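You operate a simulated robot arm through the tools that you are given. There is no shell and no other tool. Be economical: measure what you need, move in short steps, check, and stop when the job is done.

You run a simulated two-armed robot. Do the job below in one go: nothing can be reset, and whatever is moved stays where it is left.

JOB
Hold the teach box steady, switch it to TEACH and run the robot to PICK.
Fine: keep the green run button down until it has the wheel; the box goes back in its cradle.

Only the result counts: the job must be done as asked and must still hold three seconds after the hand-in. Knocking over, shifting, dropping, spilling or breaking anything else fails it.

ROBOT AND FRAMES
Two 7-joint arms with two-finger parallel grippers on one trunk, on a base that drives. Base frame: it is fixed to the floor where the robot stands at the start and does not move with it; the origin is under the middle of the robot, x ahead of it, y to its left, z up. Units: mm, degrees, N and s.
The left shoulder is at the start at [60, 189, 1253], the right one opposite. With the tool pointing down near the work surface each hand reaches from about 100 to 660 mm from the robot's upright axis, wherever it stands, measured 20 degrees to its own side. Places, roughly: black pedestal [200, -4700, 500]; black turn switch [800, 400, 1100]; mode switch [500, 200, 1000]; red main switch [800, 100, 1100]. Payload 3.43 kg a hand.
The tool frame of a hand sits at the grasp point between the pads (the TCP): z along the fingers, y along the line on which they close. The tips reach 30 mm beyond it. Largest opening 94 mm; finger width 28, thickness 10; the body of the gripper, 50 by 96 mm, starts 55 mm behind the TCP.
Orientation is that of the tool frame in the base frame, as a unit quaternion [x, y, z, w]. With the fingers straight down and closing along the base's y, the tool's x points along the base's -x, its y along +y and its z along -z.

CONTROLS
- The arms move only by the tool servo_tool. It takes "left_deltas", "right_deltas" or both (then of equal length, played together; a hand with none holds still); each is a list of rows, each a list of 7 numbers: the shift along the base's x, y, z in mm, then the turn, a rotation vector about the base's x, y, z in degrees, then the finger opening in mm, from 0 to 94. In form: [[x, y, z, rx, ry, rz, jaw], ...]. A call has 1 to 12 rows; each row shifts and turns the commanded pose from where the row before left it. Each row takes 0.2 s and may step no farther than 50 mm and 8.6 degrees from the row before; otherwise, or with a gripper value out of range, the whole call is refused. Where a pose cannot be reached the arm comes as near as it can. A force on the tool above 40 N (or 10 N above the force at the start of the call, whichever is more), or a blocked arm, ends the call early, and 0.2 s more pass. Each finger travels about 153 mm/s and halts on what it meets, pressing with about 23 N; the grip force reading is that of the motor and also rises with nothing between the fingers. The clock runs only during rows and for 0.2 s after the last one: add rows that do not move to give the fingers time. It gives the time, the measured TCP pose, the force on the tool (base axes), the opening and the grip force at its end, in the units of the frame above (readings bear some noise), with the torque about the TCP (base axes, N m) and any sound that the robot's microphone picked up.
- Cameras (640 x 400 px; columns grow to the right, rows downward): "scene" is now at [13.5, 0.4, 1795.6]; the picture's right is [0.01, -1.00, 0.00], its down [-0.83, -0.01, -0.56] and it looks along [0.56, 0.01, -0.83] (base axes); focal length 288 px, centre (320, 200). "left" rides on the left gripper at [76, -14, -102] in its tool frame; the picture's right is [0.18, 0.98, 0.00], its down [-0.75, 0.14, -0.64] and it looks along [-0.63, 0.12, 0.77] (tool axes); focal length 243 px, centre (320, 200). "right" rides on the right gripper at [76, 14, -103] in its tool frame; the picture's right is [-0.18, 0.98, 0.00], its down [-0.75, -0.14, -0.64] and it looks along [-0.63, -0.12, 0.77] (tool axes); focal length 243 px, centre (320, 200). There is no depth. A picture from a camera that has moved, and an enlarged one, comes with that camera's place and axes in the base frame and with its lens.
- get_image(camera): a new picture of that camera. It takes no simulated time.
- raise_lower(by): slides the trunk up (or, below 0, down) by that many mm; the arms and the scene camera ride with it, the base frame stays. It gives what a move gives, with no picture.
- roll_base(legs): drives the robot by 1 to 6 legs, each [ahead, left, turn to the left] in mm, mm and degrees, along the robot's own axes; the way and the turn of a leg run together, so that a leg with both is an arc; at most 1500 mm and 180 degrees a leg. The arms and the cameras ride along, it lands a little off, and it stops where it bumps. It gives what a move gives.
- aim_head(pan, tilt): turns the head with the scene camera to pan (to the left, within 86 degrees either way) and tilt (down, from -29 to 69), counted from straight ahead of the robot. It gives what a move gives.
- zoom(camera, box): a new picture of the part [left, top, right, bottom] of that camera's present view, enlarged. It takes no simulated time.
- finish_job(): hands the job in; it is judged then, once.

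Work in short steps. Places have to be worked out from the pictures, the camera data and where the tool is seen: move nearer, look again, correct. Check each grasp and each placing, and mend what went wrong. You have 120 turns and 108 pictures in all, those below and enlarged ones among them. Open the grippers and draw the arms clear of the work before you hand the job in, unless the task says otherwise; then end with one line.

The tools are called after "Emit:" as a command line: name --argument value ..., lists and objects as JSON in quotes. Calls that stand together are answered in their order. servo_tool: Moves the arms, as the interface text tells. Its arguments: {"type":"object","properties":{"left_deltas":{"type":"array","items":{"type":"array","items":{"type":"number"}}},"right_deltas":{"type":"array","items":{"type":"array","items":{"type":"number"}}}},"required":[]} The other tools are called the same way: raise_lower (by) slides the trunk up or down; roll_base (legs) drives the base; aim_head (pan, tilt) turns the head that bears the scene camera; get_image (camera) takes a picture; zoom (camera, box) takes an enlarged picture of a part of a camera's view; finish_job () hands the job in.

At the start:

```text
t: 0.0
left_tool_pos: [417.7, 234.2, 1194.0]
left_tcp_rot: [0.0, 1.0, 0.0, 0.001]
left_ft_force: [-0.3, -0.2, 0.1]
left_torque: [-0.01, -0.02, 0.01]
left_grip_width: 94.0
left_finger_force: 0.0
right_tool_pos: [341.7, -66.1, 1229.9]
right_tcp_rot: [0.0, 1.0, 0.0, -0.001]
right_ft_force: [-0.3, 0.3, -0.4]
right_torque: [0.01, -0.01, 0.02]
right_grip_width: 94.0
right_finger_force: 0.1
trunk travel left (down, up): [-925.0, 65.0]
robot x, y, heading: [1.4, -0.8, -0.4]
head pan, tilt: [0.9, 55.7]
```

scene: 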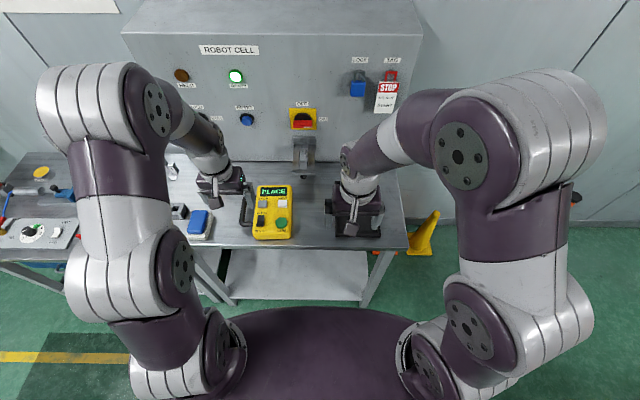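
right: 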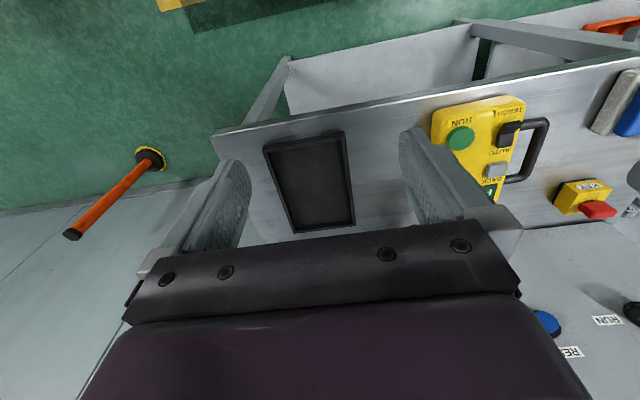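
left: 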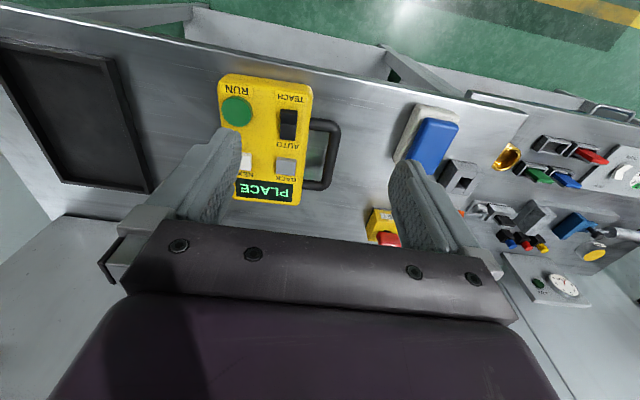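

The yellow teach box lies on the bench, with a handle on its left and a dark tray to its right. I'll zoom in on the box and the panel for details.

Emit:
zoom --camera "scene" --box '[160, 150, 400, 300]'

Emit:
zoom --camera "scene" --box '[130, 20, 430, 200]'

Emit:
zoom --camera "left" --box '[180, 50, 420, 220]'

```text
2.67 times, centred on (280, 225) of scene
camera zoom: at [13.5, 0.4, 1795.6], right [0.01, -1.0, 0.0], down [-0.83, -0.01, -0.56], along [0.56, 0.01, -0.83], focal length 767 px, centre (427, 133)
```

zoom: 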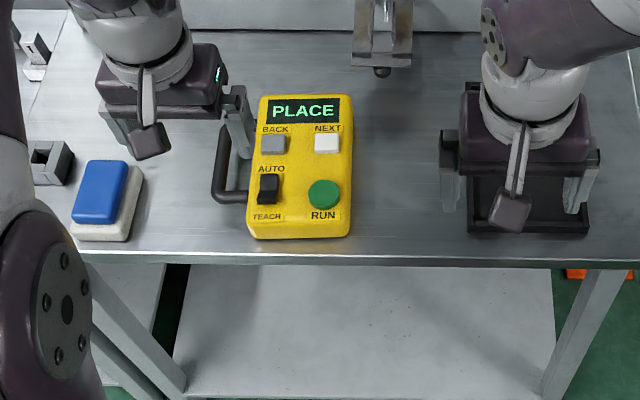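

```text
2.13 times, centred on (280, 110) of scene
camera zoom: at [13.5, 0.4, 1795.6], right [0.01, -1.0, 0.0], down [-0.83, -0.01, -0.56], along [0.56, 0.01, -0.83], focal length 614 px, centre (405, 392)
```

zoom: 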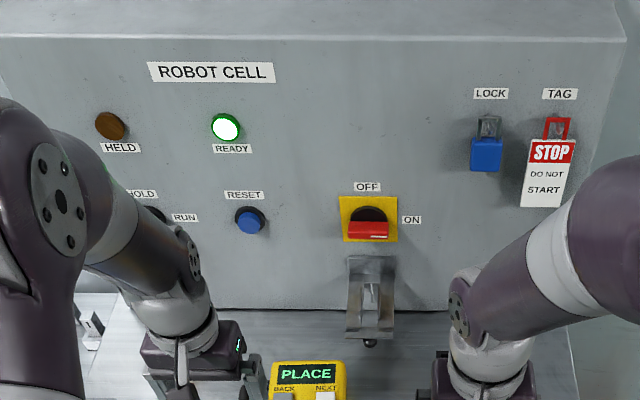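

```text
2.35 times, centred on (300, 135) of left
camera zoom: at [342.2, 219.8, 1297.7], right [-0.18, 0.98, 0.0], down [0.75, 0.14, 0.64], along [0.63, 0.12, -0.77], focal length 571 px, centre (367, 353)
```

zoom: 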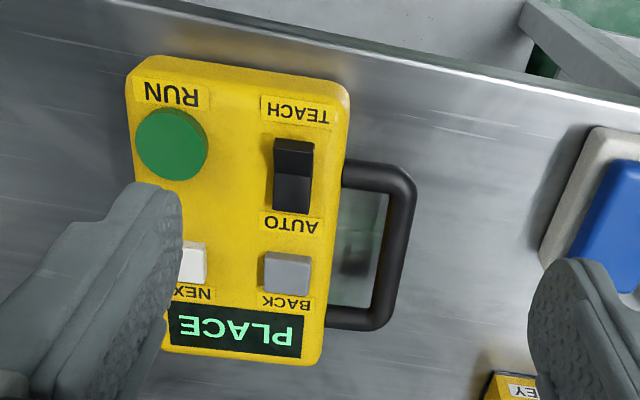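

The box reads PLACE with the rocker apparently at AUTO. Now I'll look toward the pedestal for the cell robot.

Emit:
aim_head --pan -86 --tilt 10

Emit:
get_image --camera "scene"

```text
t: 1.6
left_tool_pos: [417.3, 233.7, 1194.7]
left_tcp_rot: [0.0, 1.0, 0.0, 0.0]
left_ft_force: [0.4, -0.1, -0.2]
left_torque: [0.01, 0.0, -0.03]
left_grip_width: 94.1
left_finger_force: 0.0
right_tool_pos: [343.2, -67.3, 1229.8]
right_tcp_rot: [0.0, 1.0, 0.0, 0.0]
right_ft_force: [-0.2, -0.5, -0.2]
right_torque: [0.02, 0.01, 0.0]
right_grip_width: 93.7
right_finger_force: 0.0
trunk travel left (down, up): [-925.0, 65.0]
robot x, y, heading: [-1.3, -1.4, -0.1]
head pan, tilt: [-85.9, 10.0]
```

```text
101 pictures are left
camera scene: at [-51.2, -93.4, 1864.9], right [-1.0, -0.07, 0.0], down [-0.01, 0.17, -0.98], along [0.07, -0.98, -0.17], focal length 288 px, centre (320, 200)
```

scene: 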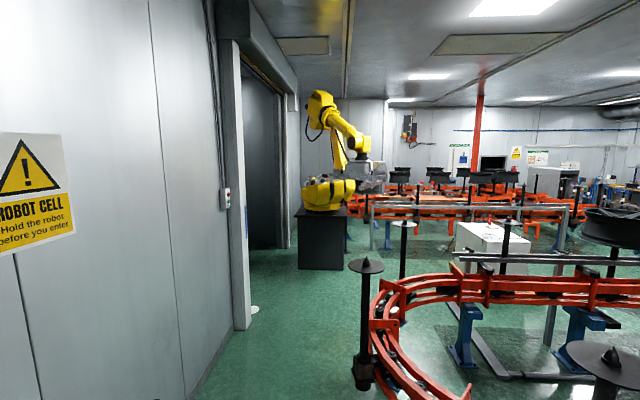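

The yellow robot on its pedestal is visible from here. I'll zoom in to see its gripper and the wheels.

Emit:
zoom --camera "scene" --box '[280, 80, 460, 280]'

Emit:
aim_head --pan 10 --tilt 60

```text
2.00 times, centred on (370, 180) of scene
camera zoom: at [-51.2, -93.4, 1864.9], right [-1.0, -0.07, 0.0], down [-0.01, 0.17, -0.98], along [0.07, -0.98, -0.17], focal length 576 px, centre (220, 240)
```

zoom: 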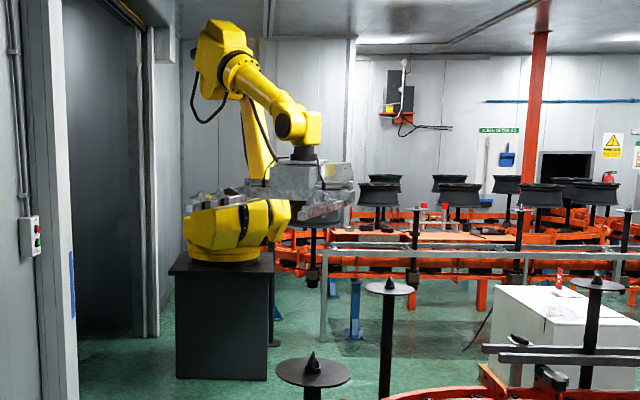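

```text
t: 3.3
left_tool_pos: [417.2, 233.0, 1194.7]
left_tcp_rot: [0.0, 1.0, -0.001, 0.0]
left_ft_force: [-0.3, -0.1, -0.1]
left_torque: [0.0, -0.01, 0.0]
left_grip_width: 93.8
left_finger_force: 0.0
right_tool_pos: [341.9, -67.6, 1229.9]
right_tcp_rot: [0.0, 1.0, 0.0, 0.0]
right_ft_force: [0.4, -0.1, 0.4]
right_torque: [0.02, -0.02, -0.01]
right_grip_width: 94.2
right_finger_force: 0.1
trunk travel left (down, up): [-925.0, 65.0]
robot x, y, heading: [-1.6, 2.2, 0.3]
head pan, tilt: [10.0, 60.0]
```

The RUN button triangulates to about (474, 136, 979) and the rocker to about (480, 203). I'll back the arms off and view the bench, the tray and the wall bracket clearly.

Emit:
servo_tool --left_deltas '[[-20, 40, 10, 0, 0, 0, 94], [-30, 40, 10, 0, 0, 0, 94], [-30, 40, 10, 0, 0, 0, 94]]' --right_deltas '[[-20, -45, 0, 0, 0, 0, 94], [-20, -45, 0, 0, 0, 0, 94], [-20, -45, 0, 0, 0, 0, 94]]'

Emit:
get_image --camera "scene"

Emit:
get_image --camera "right"

Emit:
get_image --camera "left"

```text
refused: row 2 steps farther than a row can; nothing moved
```

```text
99 pictures are left
camera scene: at [7.8, 10.9, 1790.5], right [0.17, -0.98, 0.0], down [-0.85, -0.15, -0.5], along [0.49, 0.09, -0.87], focal length 288 px, centre (320, 200)
```

scene: 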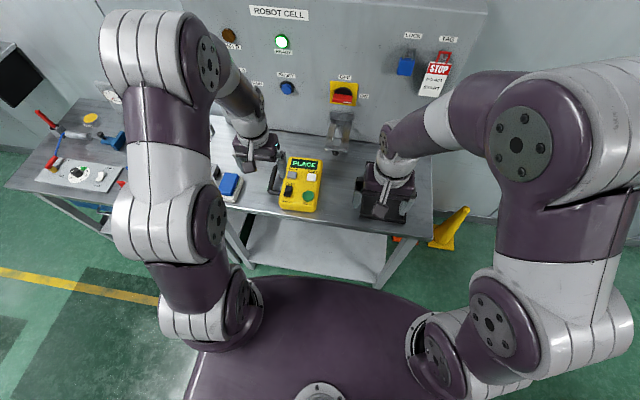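

```text
98 pictures are left
camera right: at [264.7, -52.6, 1333.1], right [0.18, 0.98, 0.0], down [0.75, -0.14, 0.64], along [0.63, -0.12, -0.77], focal length 243 px, centre (320, 200)
```

right: 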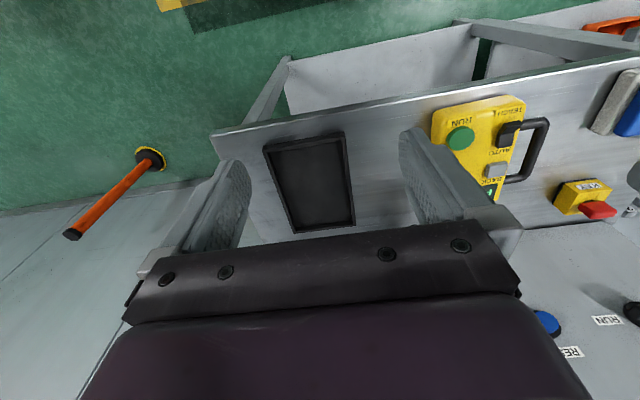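

```text
97 pictures are left
camera left: at [342.2, 219.8, 1297.7], right [-0.18, 0.98, 0.0], down [0.75, 0.14, 0.64], along [0.63, 0.12, -0.77], focal length 243 px, centre (320, 200)
```

left: 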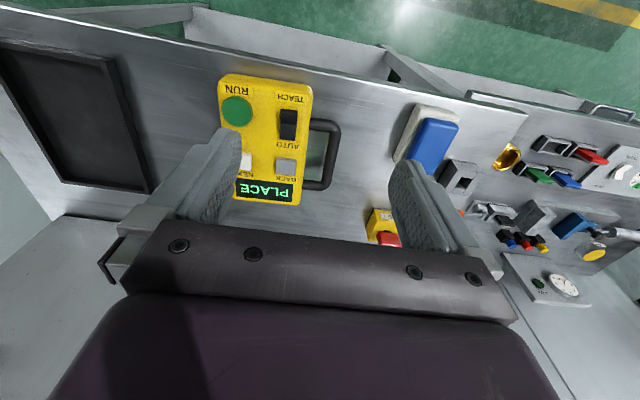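

The tray is on the bench at about x 457–692, y −204 to −50, and is sized for the box (about 190×115, rotated about 3°). The handle bar is near (541, 279, 945), so I'll bring the left hand above it with a slight outward tilt.

Emit:
servo_tool --left_deltas '[[31, 11.5, -30, -3.75, 0, 0, 70], [31, 11.5, -30, -3.75, 0, 0, 60], [31, 11.5, -30, -3.75, 0, 0, 55], [31, 11.5, -30, -3.75, 0, 0, 55], [0, 0, 0, 0, 0, 0, 55]]'

Emit:
get_image --camera "left"

Emit:
get_image --camera "right"

```text
t: 4.5
left_tool_pos: [539.1, 280.4, 1074.3]
left_tcp_rot: [0.0, 0.991, -0.13, 0.001]
left_ft_force: [-0.1, -0.5, 0.4]
left_torque: [-0.03, 0.0, 0.0]
left_grip_width: 55.0
left_finger_force: 0.0
right_tool_pos: [342.6, -67.1, 1230.3]
right_tcp_rot: [0.0, 1.0, 0.0, 0.0]
right_ft_force: [0.4, 0.6, -0.8]
right_torque: [0.0, -0.02, 0.02]
right_grip_width: 93.9
right_finger_force: 0.1
trunk travel left (down, up): [-925.0, 65.0]
robot x, y, heading: [-3.0, 1.6, -0.3]
head pan, tilt: [10.0, 60.0]
```

```text
96 pictures are left
camera left: at [464.6, 294.3, 1177.5], right [-0.18, 0.95, -0.26], down [0.75, 0.3, 0.58], along [0.63, -0.08, -0.77], focal length 243 px, centre (320, 200)
```

left: 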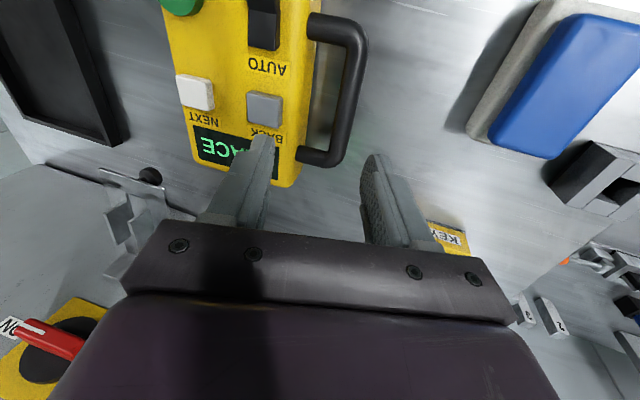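

```text
95 pictures are left
camera right: at [264.2, -53.0, 1333.1], right [0.18, 0.98, 0.0], down [0.75, -0.14, 0.64], along [0.63, -0.12, -0.77], focal length 243 px, centre (320, 200)
```

right: 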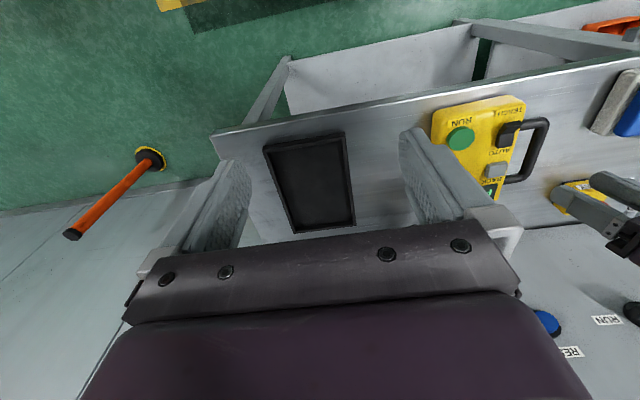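

Combining the three views puts the bar at about y 276, z 958, x 537. I'll descend to just above it and look again.

Emit:
servo_tool --left_deltas '[[0, 4, -35, 0, 0, 0, 50], [-2, 3, -35, 0, 0, 0, 45], [0, 0, 0, 0, 0, 0, 45]]'

Emit:
get_image --camera "left"

Emit:
zoom --camera "right" --box '[400, 80, 640, 230]'

```text
t: 5.3
left_tool_pos: [539.1, 286.8, 1003.7]
left_tcp_rot: [0.0, 0.991, -0.131, 0.001]
left_ft_force: [-0.1, -0.6, -0.6]
left_torque: [0.01, 0.03, -0.02]
left_grip_width: 45.0
left_finger_force: 0.2
right_tool_pos: [342.0, -66.9, 1230.1]
right_tcp_rot: [0.0, 1.0, 0.0, -0.001]
right_ft_force: [-0.1, -0.6, 0.7]
right_torque: [0.02, 0.02, -0.02]
right_grip_width: 94.1
right_finger_force: 0.1
trunk travel left (down, up): [-925.0, 65.0]
robot x, y, heading: [4.8, -0.9, -0.1]
head pan, tilt: [10.0, 60.0]
```

```text
94 pictures are left
camera left: at [462.3, 299.8, 1107.9], right [-0.18, 0.95, -0.25], down [0.75, 0.3, 0.58], along [0.63, -0.08, -0.77], focal length 243 px, centre (320, 200)
```

left: 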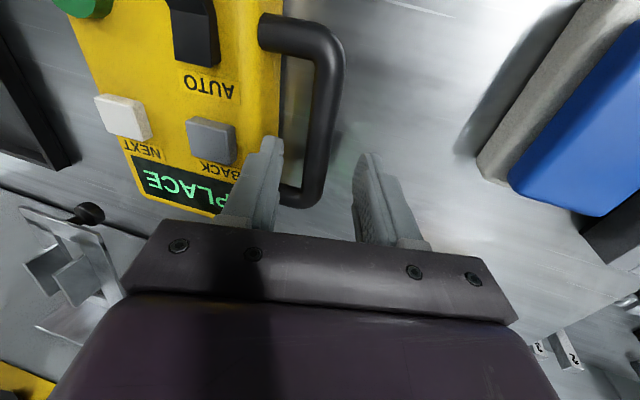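

```text
2.67 times, centred on (520, 155) of right
camera zoom: at [263.8, -53.2, 1333.3], right [0.18, 0.98, 0.0], down [0.75, -0.14, 0.64], along [0.63, -0.12, -0.77], focal length 647 px, centre (-213, 320)
```

zoom: 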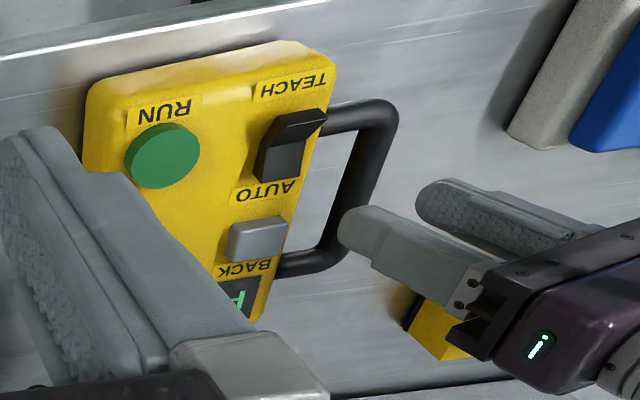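

The bar runs from x 475 to 585, centred near (528, 274), with about 5° yaw. I'll align the yaw and descend along the tool axis over the bar.

Emit:
servo_tool --left_deltas '[[-11, -2, -8, 0, 0, 4, 45], [0, -3, -13, 0, 0, 0, 45], [0, -3, -12, 0, 0, 0, 45], [0, 0, 0, 0, 0, 0, 45]]'

Emit:
get_image --camera "left"

Emit:
zoom --camera "right" --box '[400, 80, 640, 230]'

```text
t: 6.3
left_tool_pos: [526.8, 278.3, 971.2]
left_tcp_rot: [-0.034, 0.991, -0.131, 0.004]
left_ft_force: [0.7, -0.8, -0.1]
left_torque: [-0.01, 0.02, 0.01]
left_grip_width: 45.0
left_finger_force: 0.0
right_tool_pos: [342.6, -66.4, 1229.0]
right_tcp_rot: [0.0, 1.0, 0.001, 0.0]
right_ft_force: [0.6, -0.3, -0.7]
right_torque: [0.01, 0.02, 0.03]
right_grip_width: 94.2
right_finger_force: 0.2
trunk travel left (down, up): [-925.0, 65.0]
robot x, y, heading: [0.4, 1.3, 0.1]
head pan, tilt: [10.0, 60.0]
```

```text
92 pictures are left
camera left: at [451.6, 286.8, 1074.7], right [-0.25, 0.93, -0.25], down [0.73, 0.35, 0.58], along [0.64, -0.04, -0.77], focal length 243 px, centre (320, 200)
```

left: 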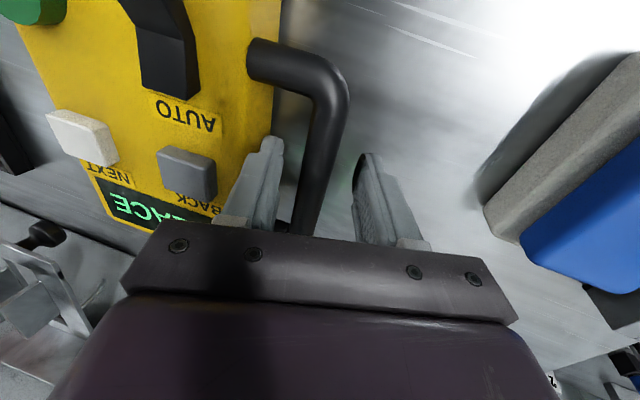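

```text
2.67 times, centred on (520, 155) of right
camera zoom: at [264.4, -52.6, 1333.1], right [0.18, 0.98, 0.0], down [0.75, -0.14, 0.64], along [0.63, -0.12, -0.77], focal length 647 px, centre (-213, 320)
```

zoom: 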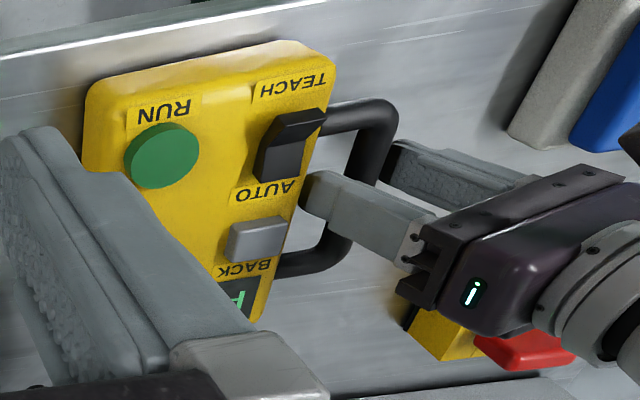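

The fingers straddle the bar. I'll lower slightly more and close on it.

Emit:
servo_tool --left_deltas '[[0, -1, -5, 0, 0, 0, 45], [0, 0, 0, 0, 0, 0, 30], [0, 0, 0, 0, 0, 0, 0], [0, 0, 0, 0, 0, 0, 0]]'

Emit:
get_image --camera "left"

```text
t: 7.3
left_tool_pos: [528.8, 277.8, 966.8]
left_tcp_rot: [-0.035, 0.991, -0.13, 0.005]
left_ft_force: [-1.1, -2.3, 2.3]
left_torque: [-0.08, -0.44, -0.5]
left_grip_width: 18.1
left_finger_force: 22.7
right_tool_pos: [341.9, -66.8, 1230.0]
right_tcp_rot: [0.0, 1.0, 0.0, 0.0]
right_ft_force: [-0.8, 0.6, 0.1]
right_torque: [-0.04, -0.02, -0.01]
right_grip_width: 94.1
right_finger_force: 0.0
trunk travel left (down, up): [-925.0, 65.0]
robot x, y, heading: [3.1, -0.4, -0.4]
head pan, tilt: [10.0, 60.0]
```

```text
90 pictures are left
camera left: at [451.4, 285.5, 1070.6], right [-0.25, 0.93, -0.25], down [0.73, 0.35, 0.58], along [0.64, -0.04, -0.77], focal length 243 px, centre (320, 200)
```

left: 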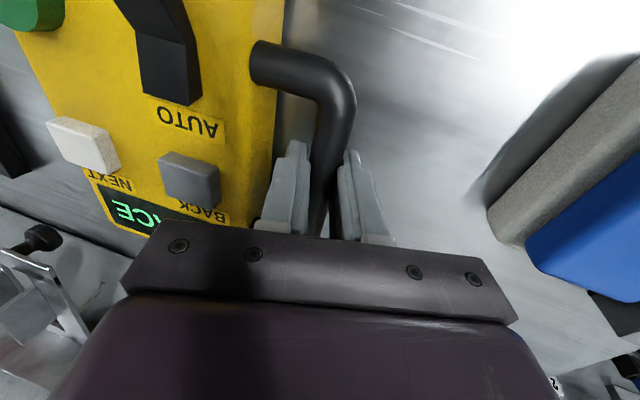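

The handle is gripped at 18 mm. From the views, the TEACH end of the rocker is near (462, 200, 985), RUN (471, 133, 980), BACK (547, 205) and NEXT (548, 137). Now I'll bring the right hand, closed and tilted 20°, above the TEACH end.

Emit:
servo_tool --right_deltas '[[14.5, 31, -20, 2.5, 0, 0, 40], [14.5, 31, -20, 2.5, 0, 0, 0], [14.5, 31, -20, 2.5, 0, 0, 0], [14.5, 31, -20, 2.5, 0, 0, 0], [14.5, 31, -20, 2.5, 0, 0, 0], [14.5, 31, -20, 2.5, 0, 0, 0], [14.5, 31, -20, 2.5, 0, 0, 0], [14.5, 31, -20, 2.5, 0, 0, 0], [0, 0, 0, 0, 0, 0, 0]]'

Emit:
get_image --camera "right"

Emit:
get_image --camera "scene"

```text
t: 9.3
left_tool_pos: [527.8, 278.2, 967.3]
left_tcp_rot: [-0.034, 0.991, -0.13, 0.005]
left_ft_force: [-1.7, 0.4, 3.7]
left_torque: [0.0, 0.29, -0.58]
left_grip_width: 17.8
left_finger_force: 22.9
right_tool_pos: [459.5, 183.6, 1070.6]
right_tcp_rot: [-0.001, 0.985, 0.173, 0.0]
right_ft_force: [-0.3, 0.9, 0.4]
right_torque: [0.0, 0.02, 0.01]
right_grip_width: 0.2
right_finger_force: 23.7
trunk travel left (down, up): [-925.0, 65.0]
robot x, y, heading: [-1.2, -2.6, 0.2]
head pan, tilt: [10.0, 60.0]
```

```text
89 pictures are left
camera right: at [381.7, 161.9, 1172.5], right [0.18, 0.92, 0.34], down [0.75, -0.35, 0.55], along [0.63, 0.15, -0.76], focal length 243 px, centre (320, 200)
```

right: 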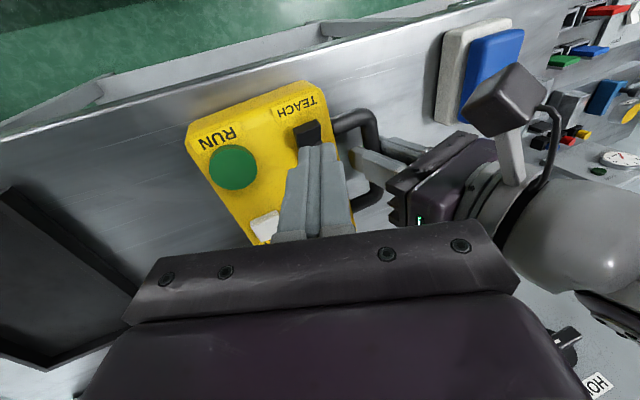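

```text
88 pictures are left
camera scene: at [7.0, 10.7, 1790.5], right [0.17, -0.98, 0.0], down [-0.85, -0.15, -0.5], along [0.49, 0.09, -0.87], focal length 288 px, centre (320, 200)
```

scene: 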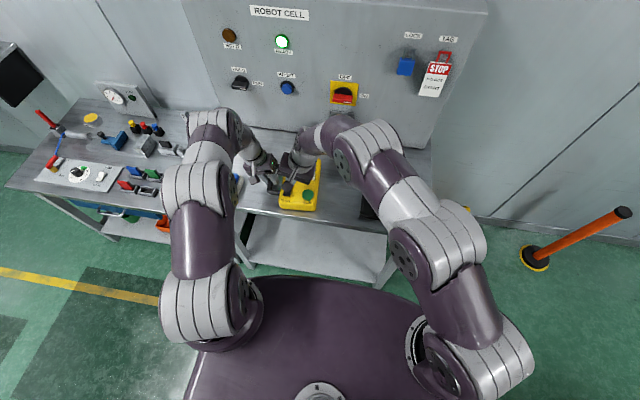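

The TEACH end confirms at (461, 203). I'll lower to about 10 mm above it.

Emit:
servo_tool --right_deltas '[[-1, 5, -25, 0, 0, 0, 0], [0, 3, -17, 0, 0, 0, 0], [0, 0, 0, 0, 0, 0, 0]]'

Emit:
zoom --camera "right" --box '[160, 60, 480, 260]'

Emit:
get_image --camera "left"

```text
t: 10.1
left_tool_pos: [527.6, 277.4, 965.6]
left_tcp_rot: [-0.034, 0.991, -0.13, 0.004]
left_ft_force: [-1.2, 0.4, 2.3]
left_torque: [0.01, -0.23, -0.39]
left_grip_width: 17.7
left_finger_force: 22.5
right_tool_pos: [457.9, 190.6, 1027.8]
right_tcp_rot: [0.0, 0.985, 0.174, 0.0]
right_ft_force: [-0.2, -0.1, -0.5]
right_torque: [0.01, 0.0, -0.01]
right_grip_width: 0.0
right_finger_force: 22.9
trunk travel left (down, up): [-925.0, 65.0]
robot x, y, heading: [-1.0, -0.3, 0.1]
head pan, tilt: [10.0, 60.0]
```

```text
2.00 times, centred on (320, 160) of right
camera zoom: at [379.8, 168.4, 1129.3], right [0.18, 0.92, 0.34], down [0.75, -0.35, 0.56], along [0.63, 0.15, -0.76], focal length 485 px, centre (320, 280)
```

zoom: 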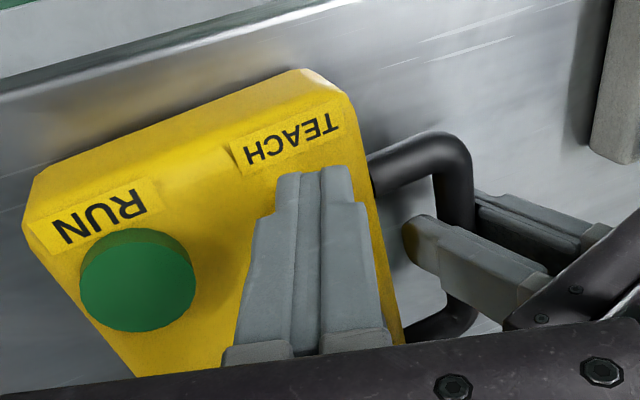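

```text
86 pictures are left
camera left: at [451.2, 286.0, 1070.5], right [-0.25, 0.93, -0.25], down [0.73, 0.35, 0.58], along [0.64, -0.04, -0.77], focal length 243 px, centre (320, 200)
```

left: 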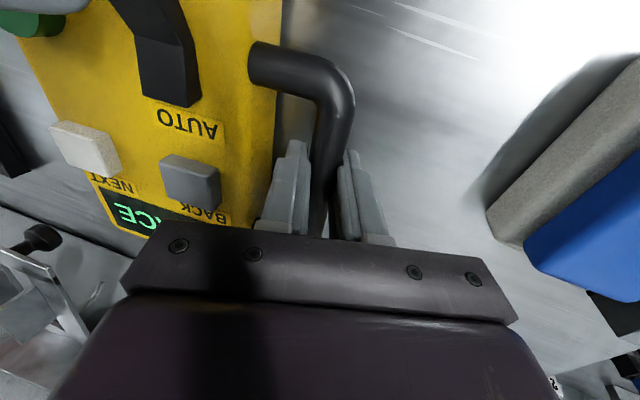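

The tip is over the TEACH end. I'll press down in small steps.

Emit:
servo_tool --right_deltas '[[0, 0, -5, 0, 0, 0, 0], [0, 0, -5, 0, 0, 0, 0], [0, 0, -4, 0, 0, 0, 0], [0, 0, -4, 0, 0, 0, 0], [0, 0, 0, 0, 0, 0, 0]]'

Emit:
get_image --camera "left"

```text
t: 11.1
left_tool_pos: [527.6, 278.3, 967.4]
left_tcp_rot: [-0.035, 0.991, -0.129, 0.006]
left_ft_force: [0.8, 3.4, -0.2]
left_torque: [0.08, 0.22, -0.28]
left_grip_width: 17.8
left_finger_force: 23.4
right_tool_pos: [457.9, 189.0, 1013.2]
right_tcp_rot: [0.0, 0.985, 0.175, 0.0]
right_ft_force: [-4.3, -7.1, 12.6]
right_torque: [-0.19, 0.14, 0.01]
right_grip_width: 0.1
right_finger_force: 22.9
trunk travel left (down, up): [-925.0, 65.0]
robot x, y, heading: [2.5, -1.9, 0.0]
head pan, tilt: [10.0, 60.0]
stopped in row 5 (right hand): the force on the tool passed its limit at 48 N (the readings are from after the stop); the commanded pose is now the measured one
```

```text
85 pictures are left
camera left: at [450.6, 285.9, 1070.3], right [-0.25, 0.94, -0.25], down [0.73, 0.35, 0.59], along [0.64, -0.04, -0.77], focal length 243 px, centre (320, 200)
```

left: 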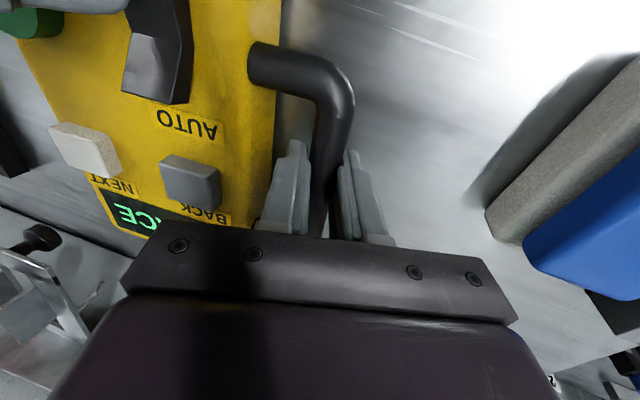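

The AUTO end has come up, so the rocker flipped. I'll raise the hand and check.

Emit:
servo_tool --right_deltas '[[0, 0, 20, 0, 0, 0, 0], [0, -30, 30, 0, 0, 0, 0], [10, -30, 10, 0, 0, 0, 0]]'

Emit:
get_image --camera "right"

Emit:
zoom --camera "scene" --box '[200, 120, 380, 240]'

```text
t: 11.9
left_tool_pos: [527.7, 278.2, 966.1]
left_tcp_rot: [-0.034, 0.991, -0.128, 0.007]
left_ft_force: [-3.5, -1.1, 8.6]
left_torque: [0.04, 0.02, -0.32]
left_grip_width: 17.8
left_finger_force: 22.7
right_tool_pos: [468.8, 129.0, 1071.3]
right_tcp_rot: [-0.001, 0.985, 0.175, 0.0]
right_ft_force: [0.2, 0.1, -0.3]
right_torque: [-0.02, 0.01, -0.01]
right_grip_width: 0.0
right_finger_force: 22.5
trunk travel left (down, up): [-925.0, 65.0]
robot x, y, heading: [3.4, -4.1, 0.1]
head pan, tilt: [10.0, 60.0]
```

```text
84 pictures are left
camera right: at [390.1, 105.9, 1173.1], right [0.18, 0.92, 0.34], down [0.75, -0.35, 0.56], along [0.63, 0.15, -0.76], focal length 243 px, centre (320, 200)
```

right: 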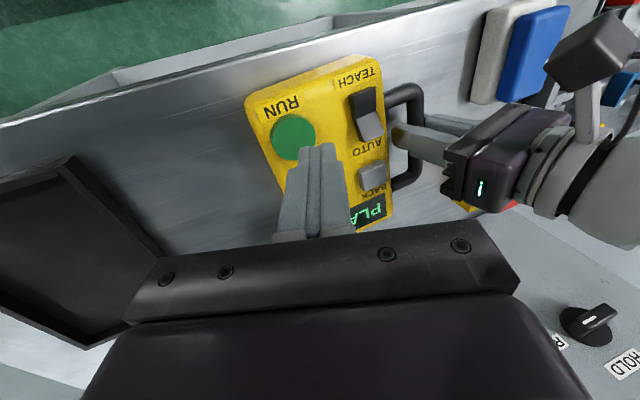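

```text
3.33 times, centred on (290, 180) of scene
camera zoom: at [5.8, 9.3, 1790.5], right [0.17, -0.98, 0.0], down [-0.85, -0.15, -0.5], along [0.49, 0.09, -0.87], focal length 959 px, centre (420, 267)
```

zoom: 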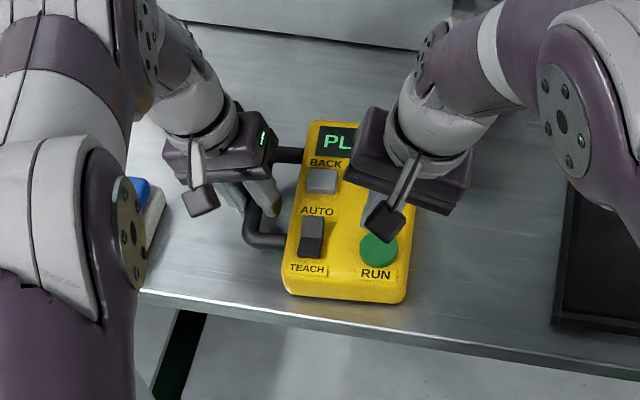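

The rocker is now on TEACH and the display still shows PLACE. Next I'll move above NEXT at about (551, 140).

Emit:
servo_tool --right_deltas '[[41, 1, 0, 0, 0, 0, 0], [41, 0, -20, 0, 0, 0, 0], [0, 0, -15, 0, 0, 0, 0], [0, 0, 0, 0, 0, 0, 0]]'

Emit:
get_image --camera "left"

Emit:
get_image --camera "right"

```text
t: 12.9
left_tool_pos: [527.4, 278.1, 966.3]
left_tcp_rot: [-0.035, 0.991, -0.128, 0.007]
left_ft_force: [-2.6, -0.4, 11.3]
left_torque: [-0.07, 0.39, -0.3]
left_grip_width: 17.9
left_finger_force: 22.8
right_tool_pos: [548.8, 130.5, 1036.4]
right_tcp_rot: [0.001, 0.985, 0.175, 0.0]
right_ft_force: [-0.1, -0.7, 0.7]
right_torque: [-0.01, 0.01, -0.01]
right_grip_width: 0.0
right_finger_force: 22.9
trunk travel left (down, up): [-925.0, 65.0]
robot x, y, heading: [-4.4, 0.9, 0.0]
head pan, tilt: [10.0, 60.0]
```

```text
82 pictures are left
camera left: at [450.8, 286.2, 1070.2], right [-0.25, 0.94, -0.25], down [0.73, 0.35, 0.59], along [0.64, -0.04, -0.77], focal length 243 px, centre (320, 200)
```

left: 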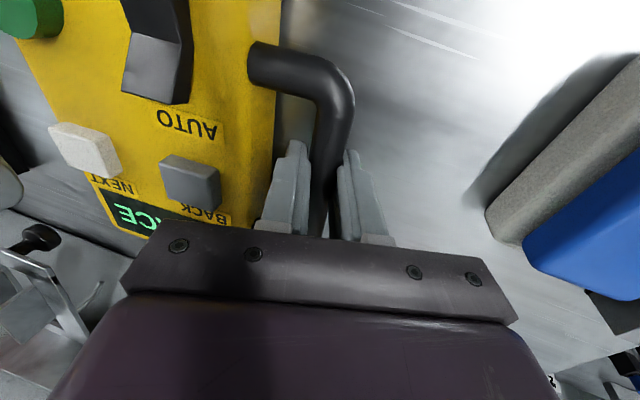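

```text
81 pictures are left
camera right: at [471.2, 107.4, 1138.8], right [0.18, 0.92, 0.34], down [0.75, -0.35, 0.56], along [0.63, 0.15, -0.76], focal length 243 px, centre (320, 200)
```

right: 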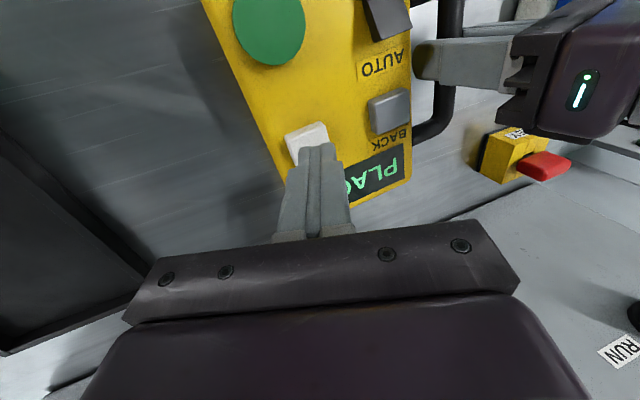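

NEXT computes to (545, 138) and the tip is at (549, 141). I'll shift slightly and press in small steps.

Emit:
servo_tool --right_deltas '[[-4, -2, -8, 0, 0, 0, 0], [0, 0, -8, 0, 0, 0, 0], [0, 0, -4, 0, 0, 0, 0], [0, 0, -3, 0, 0, 0, 0], [0, 0, -2, 0, 0, 0, 0]]'

Emit:
get_image --camera "left"

Emit:
zoom --camera "right" --box '[200, 40, 480, 240]'

```text
t: 14.1
left_tool_pos: [528.4, 278.3, 966.9]
left_tcp_rot: [-0.034, 0.991, -0.129, 0.007]
left_ft_force: [-1.3, 1.3, 11.5]
left_torque: [-0.03, -0.1, -0.17]
left_grip_width: 17.6
left_finger_force: 22.4
right_tool_pos: [544.8, 129.3, 1011.1]
right_tcp_rot: [0.0, 0.984, 0.176, 0.001]
right_ft_force: [-0.2, -0.5, -0.6]
right_torque: [-0.04, 0.01, -0.03]
right_grip_width: 0.0
right_finger_force: 22.9
trunk travel left (down, up): [-925.0, 65.0]
robot x, y, heading: [3.8, 0.9, -0.1]
head pan, tilt: [10.0, 60.0]
```

```text
80 pictures are left
camera left: at [450.9, 286.2, 1070.1], right [-0.25, 0.93, -0.25], down [0.73, 0.35, 0.59], along [0.64, -0.04, -0.77], focal length 243 px, centre (320, 200)
```

left: 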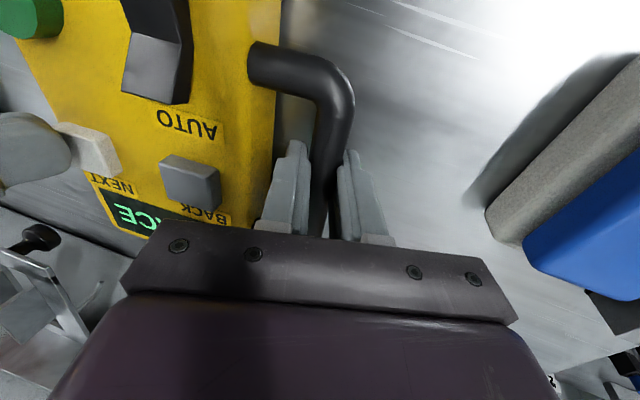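

```text
2.00 times, centred on (340, 140) of right
camera zoom: at [467.2, 106.4, 1114.3], right [0.18, 0.92, 0.34], down [0.75, -0.35, 0.56], along [0.63, 0.15, -0.76], focal length 485 px, centre (280, 320)
```

zoom: 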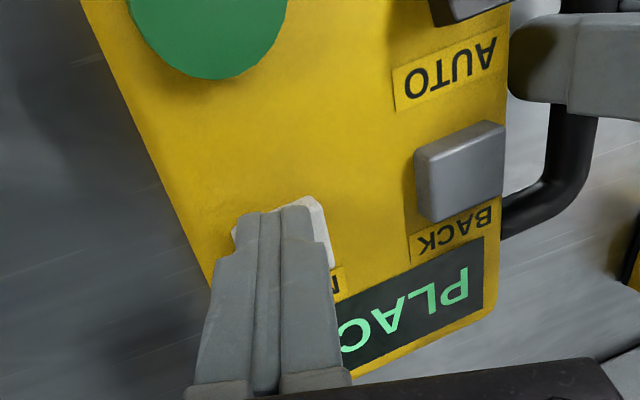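

There is no contact yet and the tip sits a bit to −y of the button. I'll shift +4 in y and keep pressing.

Emit:
servo_tool --right_deltas '[[0, 4, 0, 0, 0, 0, 0], [0, 0, -3, 0, 0, 0, 0], [0, 0, -3, 0, 0, 0, 0], [0, 0, -2, 0, 0, 0, 0]]'

Emit:
get_image --camera "left"

```text
t: 15.1
left_tool_pos: [526.3, 278.7, 965.8]
left_tcp_rot: [-0.035, 0.991, -0.129, 0.008]
left_ft_force: [7.9, 3.5, -0.6]
left_torque: [0.12, -0.65, 0.39]
left_grip_width: 17.7
left_finger_force: 23.4
right_tool_pos: [547.3, 132.9, 1008.7]
right_tcp_rot: [0.0, 0.984, 0.177, 0.003]
right_ft_force: [-9.5, -5.2, 24.1]
right_torque: [-0.13, 0.23, 0.0]
right_grip_width: 0.1
right_finger_force: 23.3
trunk travel left (down, up): [-925.0, 65.0]
robot x, y, heading: [0.6, -1.7, 0.0]
head pan, tilt: [10.0, 60.0]
heard: click
```

```text
78 pictures are left
camera left: at [450.1, 286.0, 1070.1], right [-0.25, 0.93, -0.25], down [0.73, 0.35, 0.59], along [0.64, -0.04, -0.77], focal length 243 px, centre (320, 200)
```

left: 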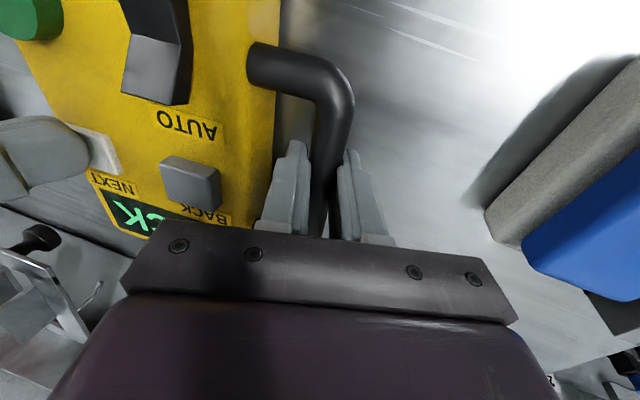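

A click was heard and the display now ends in "CK", probably PICK. I'll lift off and verify.

Emit:
servo_tool --right_deltas '[[0, 0, 20, 0, 0, 0, 0], [-30, -2, 25, 0, 0, 0, 0], [-43, -1, 10, 0, 0, 0, 0], [0, 0, 0, 0, 0, 0, 0]]'

Emit:
get_image --camera "right"

Emit:
zoom --camera "scene" --box '[200, 120, 380, 240]'

```text
t: 16.1
left_tool_pos: [526.6, 278.4, 966.8]
left_tcp_rot: [-0.036, 0.991, -0.128, 0.007]
left_ft_force: [-5.2, 0.4, 9.8]
left_torque: [0.06, -0.29, 0.13]
left_grip_width: 17.7
left_finger_force: 23.1
right_tool_pos: [472.2, 128.4, 1062.4]
right_tcp_rot: [0.001, 0.985, 0.174, 0.001]
right_ft_force: [-0.1, -0.4, -0.2]
right_torque: [-0.01, 0.01, -0.02]
right_grip_width: 0.0
right_finger_force: 22.9
trunk travel left (down, up): [-925.0, 65.0]
robot x, y, heading: [0.1, 0.3, -0.0]
head pan, tilt: [10.0, 60.0]
```

```text
77 pictures are left
camera right: at [393.1, 106.5, 1164.2], right [0.18, 0.92, 0.34], down [0.75, -0.35, 0.56], along [0.63, 0.15, -0.76], focal length 243 px, centre (320, 200)
```

right: 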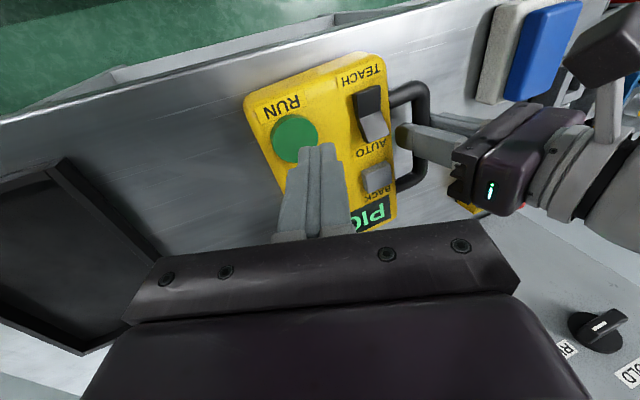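

```text
3.33 times, centred on (290, 180) of scene
camera zoom: at [5.3, 10.1, 1790.5], right [0.17, -0.98, 0.0], down [-0.85, -0.15, -0.5], along [0.49, 0.09, -0.87], focal length 959 px, centre (420, 267)
```

zoom: 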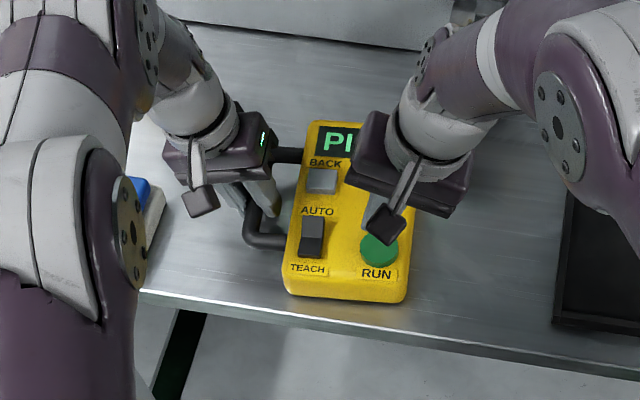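

The display reads PICK and the mode is TEACH. Before pressing RUN at (475, 134), I'll point the head at the cell robot and lower the tip to just above the button.

Emit:
aim_head --pan -86 --tilt 10

Emit:
servo_tool --right_deltas '[[3, -4, -25, 0, 0, 0, 0], [0, 0, -15, 0, 0, 0, 0], [0, 0, 0, 0, 0, 0, 0]]'

Emit:
zoom --camera "right" --box '[200, 40, 480, 240]'

```text
t: 17.9
left_tool_pos: [526.8, 279.5, 965.5]
left_tcp_rot: [-0.035, 0.991, -0.129, 0.007]
left_ft_force: [-5.1, -0.6, 7.7]
left_torque: [-0.05, 0.21, 0.0]
left_grip_width: 17.9
left_finger_force: 23.5
right_tool_pos: [470.8, 128.7, 1062.8]
right_tcp_rot: [0.0, 0.984, 0.176, 0.001]
right_ft_force: [0.8, 0.0, 0.3]
right_torque: [0.01, -0.02, -0.01]
right_grip_width: 0.2
right_finger_force: 22.8
trunk travel left (down, up): [-925.0, 65.0]
robot x, y, heading: [-2.7, 1.8, -0.0]
head pan, tilt: [-85.9, 10.0]
```

```text
t: 18.7
left_tool_pos: [528.1, 279.2, 966.5]
left_tcp_rot: [-0.034, 0.991, -0.129, 0.007]
left_ft_force: [-4.9, -0.9, 6.9]
left_torque: [0.0, 0.21, -0.07]
left_grip_width: 17.6
left_finger_force: 23.0
right_tool_pos: [475.8, 124.6, 1020.7]
right_tcp_rot: [0.0, 0.985, 0.175, 0.001]
right_ft_force: [0.3, 0.5, -0.4]
right_torque: [-0.02, 0.02, -0.04]
right_grip_width: 0.1
right_finger_force: 23.0
trunk travel left (down, up): [-925.0, 65.0]
robot x, y, heading: [4.2, 0.3, -0.1]
head pan, tilt: [-85.9, 10.0]
```

```text
2.00 times, centred on (340, 140) of right
camera zoom: at [397.6, 103.1, 1123.2], right [0.18, 0.92, 0.34], down [0.75, -0.35, 0.56], along [0.63, 0.15, -0.76], focal length 485 px, centre (280, 320)
```

zoom: 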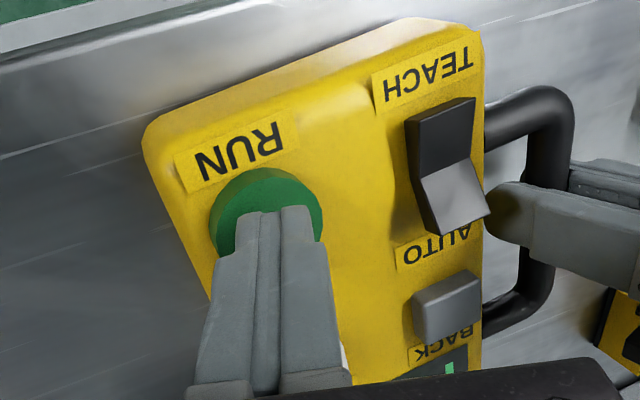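

The tip is over RUN. I'll press down gently and hold.

Emit:
servo_tool --right_deltas '[[-3, 0, -6, 0, 0, 0, 0], [0, 0, -4, 0, 0, 0, 0], [0, 0, -3, 0, 0, 0, 0], [0, 0, -2, 0, 0, 0, 0]]'

Emit:
zoom --camera "scene" --box '[280, 80, 460, 280]'

```text
t: 19.7
left_tool_pos: [526.0, 278.3, 967.1]
left_tcp_rot: [-0.035, 0.991, -0.129, 0.008]
left_ft_force: [1.3, 2.1, -0.2]
left_torque: [0.15, 0.1, 0.02]
left_grip_width: 17.7
left_finger_force: 22.9
right_tool_pos: [473.3, 127.8, 1006.0]
right_tcp_rot: [0.0, 0.984, 0.177, 0.002]
right_ft_force: [-3.4, -3.7, 18.0]
right_torque: [-0.09, 0.31, 0.06]
right_grip_width: 0.1
right_finger_force: 23.4
trunk travel left (down, up): [-925.0, 65.0]
robot x, y, heading: [0.5, -3.9, -0.1]
head pan, tilt: [-85.9, 10.0]
heard: click
```

```text
2.00 times, centred on (370, 180) of scene
camera zoom: at [-53.6, -94.4, 1865.0], right [-1.0, -0.07, 0.0], down [-0.01, 0.17, -0.98], along [0.07, -0.98, -0.17], focal length 576 px, centre (220, 240)
```

zoom: 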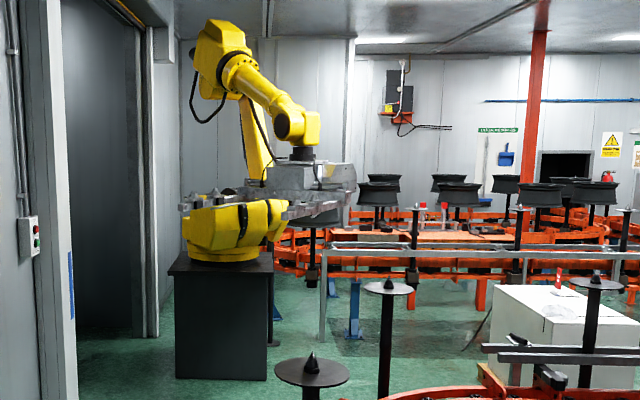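

It clicked and the robot has begun to move slightly. I'll hold the button for a couple of seconds and watch.

Emit:
servo_tool --right_deltas '[[0, 0, -1, 0, 0, 0, 0], [0, 0, 0, 0, 0, 0, 0], [0, 0, 0, 0, 0, 0, 0], [0, 0, 0, 0, 0, 0, 0], [0, 0, 0, 0, 0, 0, 0], [0, 0, 0, 0, 0, 0, 0], [0, 0, 0, 0, 0, 0, 0], [0, 0, 0, 0, 0, 0, 0], [0, 0, 0, 0, 0, 0, 0], [0, 0, 0, 0, 0, 0, 0]]'

Emit:
zoom --camera "scene" --box '[280, 80, 460, 280]'

Emit:
get_image --camera "left"

```text
t: 21.9
left_tool_pos: [526.8, 279.0, 967.1]
left_tcp_rot: [-0.035, 0.991, -0.128, 0.007]
left_ft_force: [0.7, 0.5, -0.7]
left_torque: [-0.03, 0.23, 0.11]
left_grip_width: 17.6
left_finger_force: 22.9
right_tool_pos: [472.6, 126.2, 1004.7]
right_tcp_rot: [0.0, 0.985, 0.175, 0.001]
right_ft_force: [3.1, 1.1, 33.0]
right_torque: [0.15, 0.24, 0.0]
right_grip_width: 0.0
right_finger_force: 22.9
trunk travel left (down, up): [-925.0, 65.0]
robot x, y, heading: [0.5, 0.1, 0.1]
head pan, tilt: [-85.9, 10.0]
```

```text
2.00 times, centred on (370, 180) of scene
camera zoom: at [-53.8, -94.1, 1864.9], right [-1.0, -0.07, 0.0], down [-0.01, 0.17, -0.98], along [0.07, -0.98, -0.17], focal length 576 px, centre (220, 240)
```

zoom: 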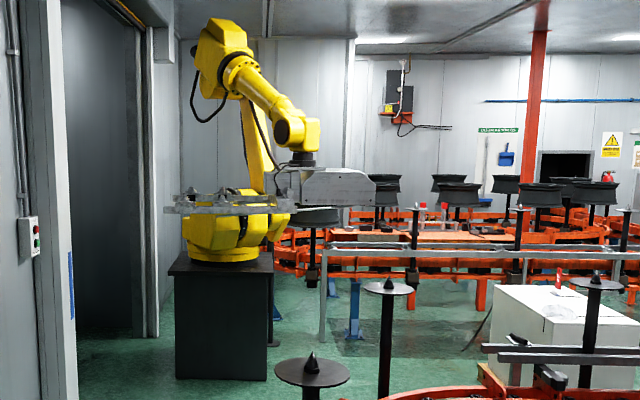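

```text
72 pictures are left
camera left: at [450.4, 286.3, 1070.0], right [-0.25, 0.93, -0.25], down [0.73, 0.35, 0.59], along [0.64, -0.04, -0.77], focal length 243 px, centre (320, 200)
```

left: 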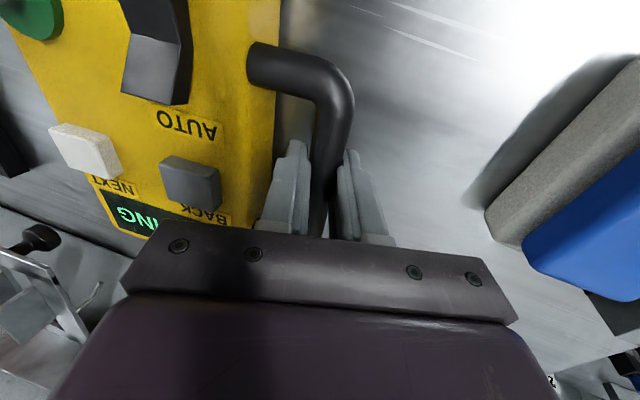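

The robot is moving and the display ends in "NG" (RUNNING). I'll keep holding.

Emit:
servo_tool --right_deltas '[[0, 0, 0, 0, 0, 0, 0], [0, 0, 0, 0, 0, 0, 0], [0, 0, 0, 0, 0, 0, 0], [0, 0, 0, 0, 0, 0, 0], [0, 0, 0, 0, 0, 0, 0], [0, 0, 0, 0, 0, 0, 0], [0, 0, 0, 0, 0, 0, 0], [0, 0, 0, 0, 0, 0, 0], [0, 0, 0, 0, 0, 0, 0], [0, 0, 0, 0, 0, 0, 0], [0, 0, 0, 0, 0, 0, 0], [0, 0, 0, 0, 0, 0, 0]]'

Emit:
zoom --camera "scene" --box '[280, 80, 460, 280]'

Emit:
get_image --camera "left"

```text
t: 24.5
left_tool_pos: [527.2, 279.5, 966.6]
left_tcp_rot: [-0.036, 0.991, -0.129, 0.007]
left_ft_force: [1.1, -0.3, 0.1]
left_torque: [0.0, 0.03, 0.15]
left_grip_width: 17.9
left_finger_force: 22.6
right_tool_pos: [471.7, 126.3, 1006.5]
right_tcp_rot: [0.0, 0.984, 0.176, 0.0]
right_ft_force: [0.6, -0.8, 33.8]
right_torque: [0.04, 0.35, 0.01]
right_grip_width: 0.0
right_finger_force: 22.6
trunk travel left (down, up): [-925.0, 65.0]
robot x, y, heading: [-2.1, -3.2, -0.3]
head pan, tilt: [-85.9, 10.0]
```

```text
2.00 times, centred on (370, 180) of scene
camera zoom: at [-54.4, -93.9, 1864.8], right [-1.0, -0.07, 0.0], down [-0.01, 0.17, -0.98], along [0.07, -0.98, -0.17], focal length 576 px, centre (220, 240)
```

zoom: 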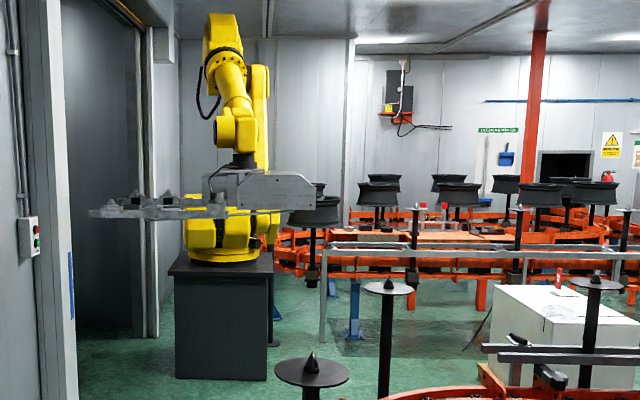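

```text
70 pictures are left
camera left: at [450.2, 286.3, 1070.2], right [-0.25, 0.93, -0.25], down [0.73, 0.35, 0.59], along [0.64, -0.04, -0.77], focal length 243 px, centre (320, 200)
```

left: 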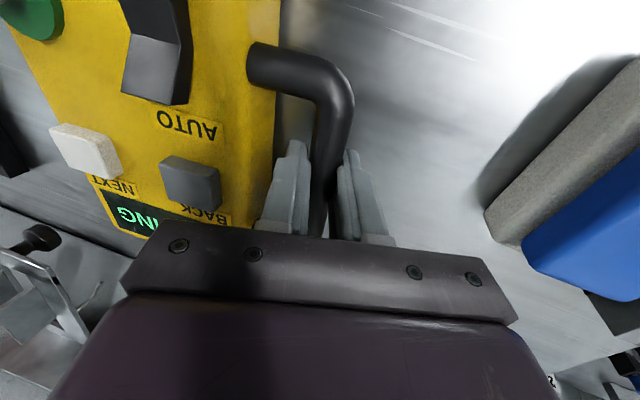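

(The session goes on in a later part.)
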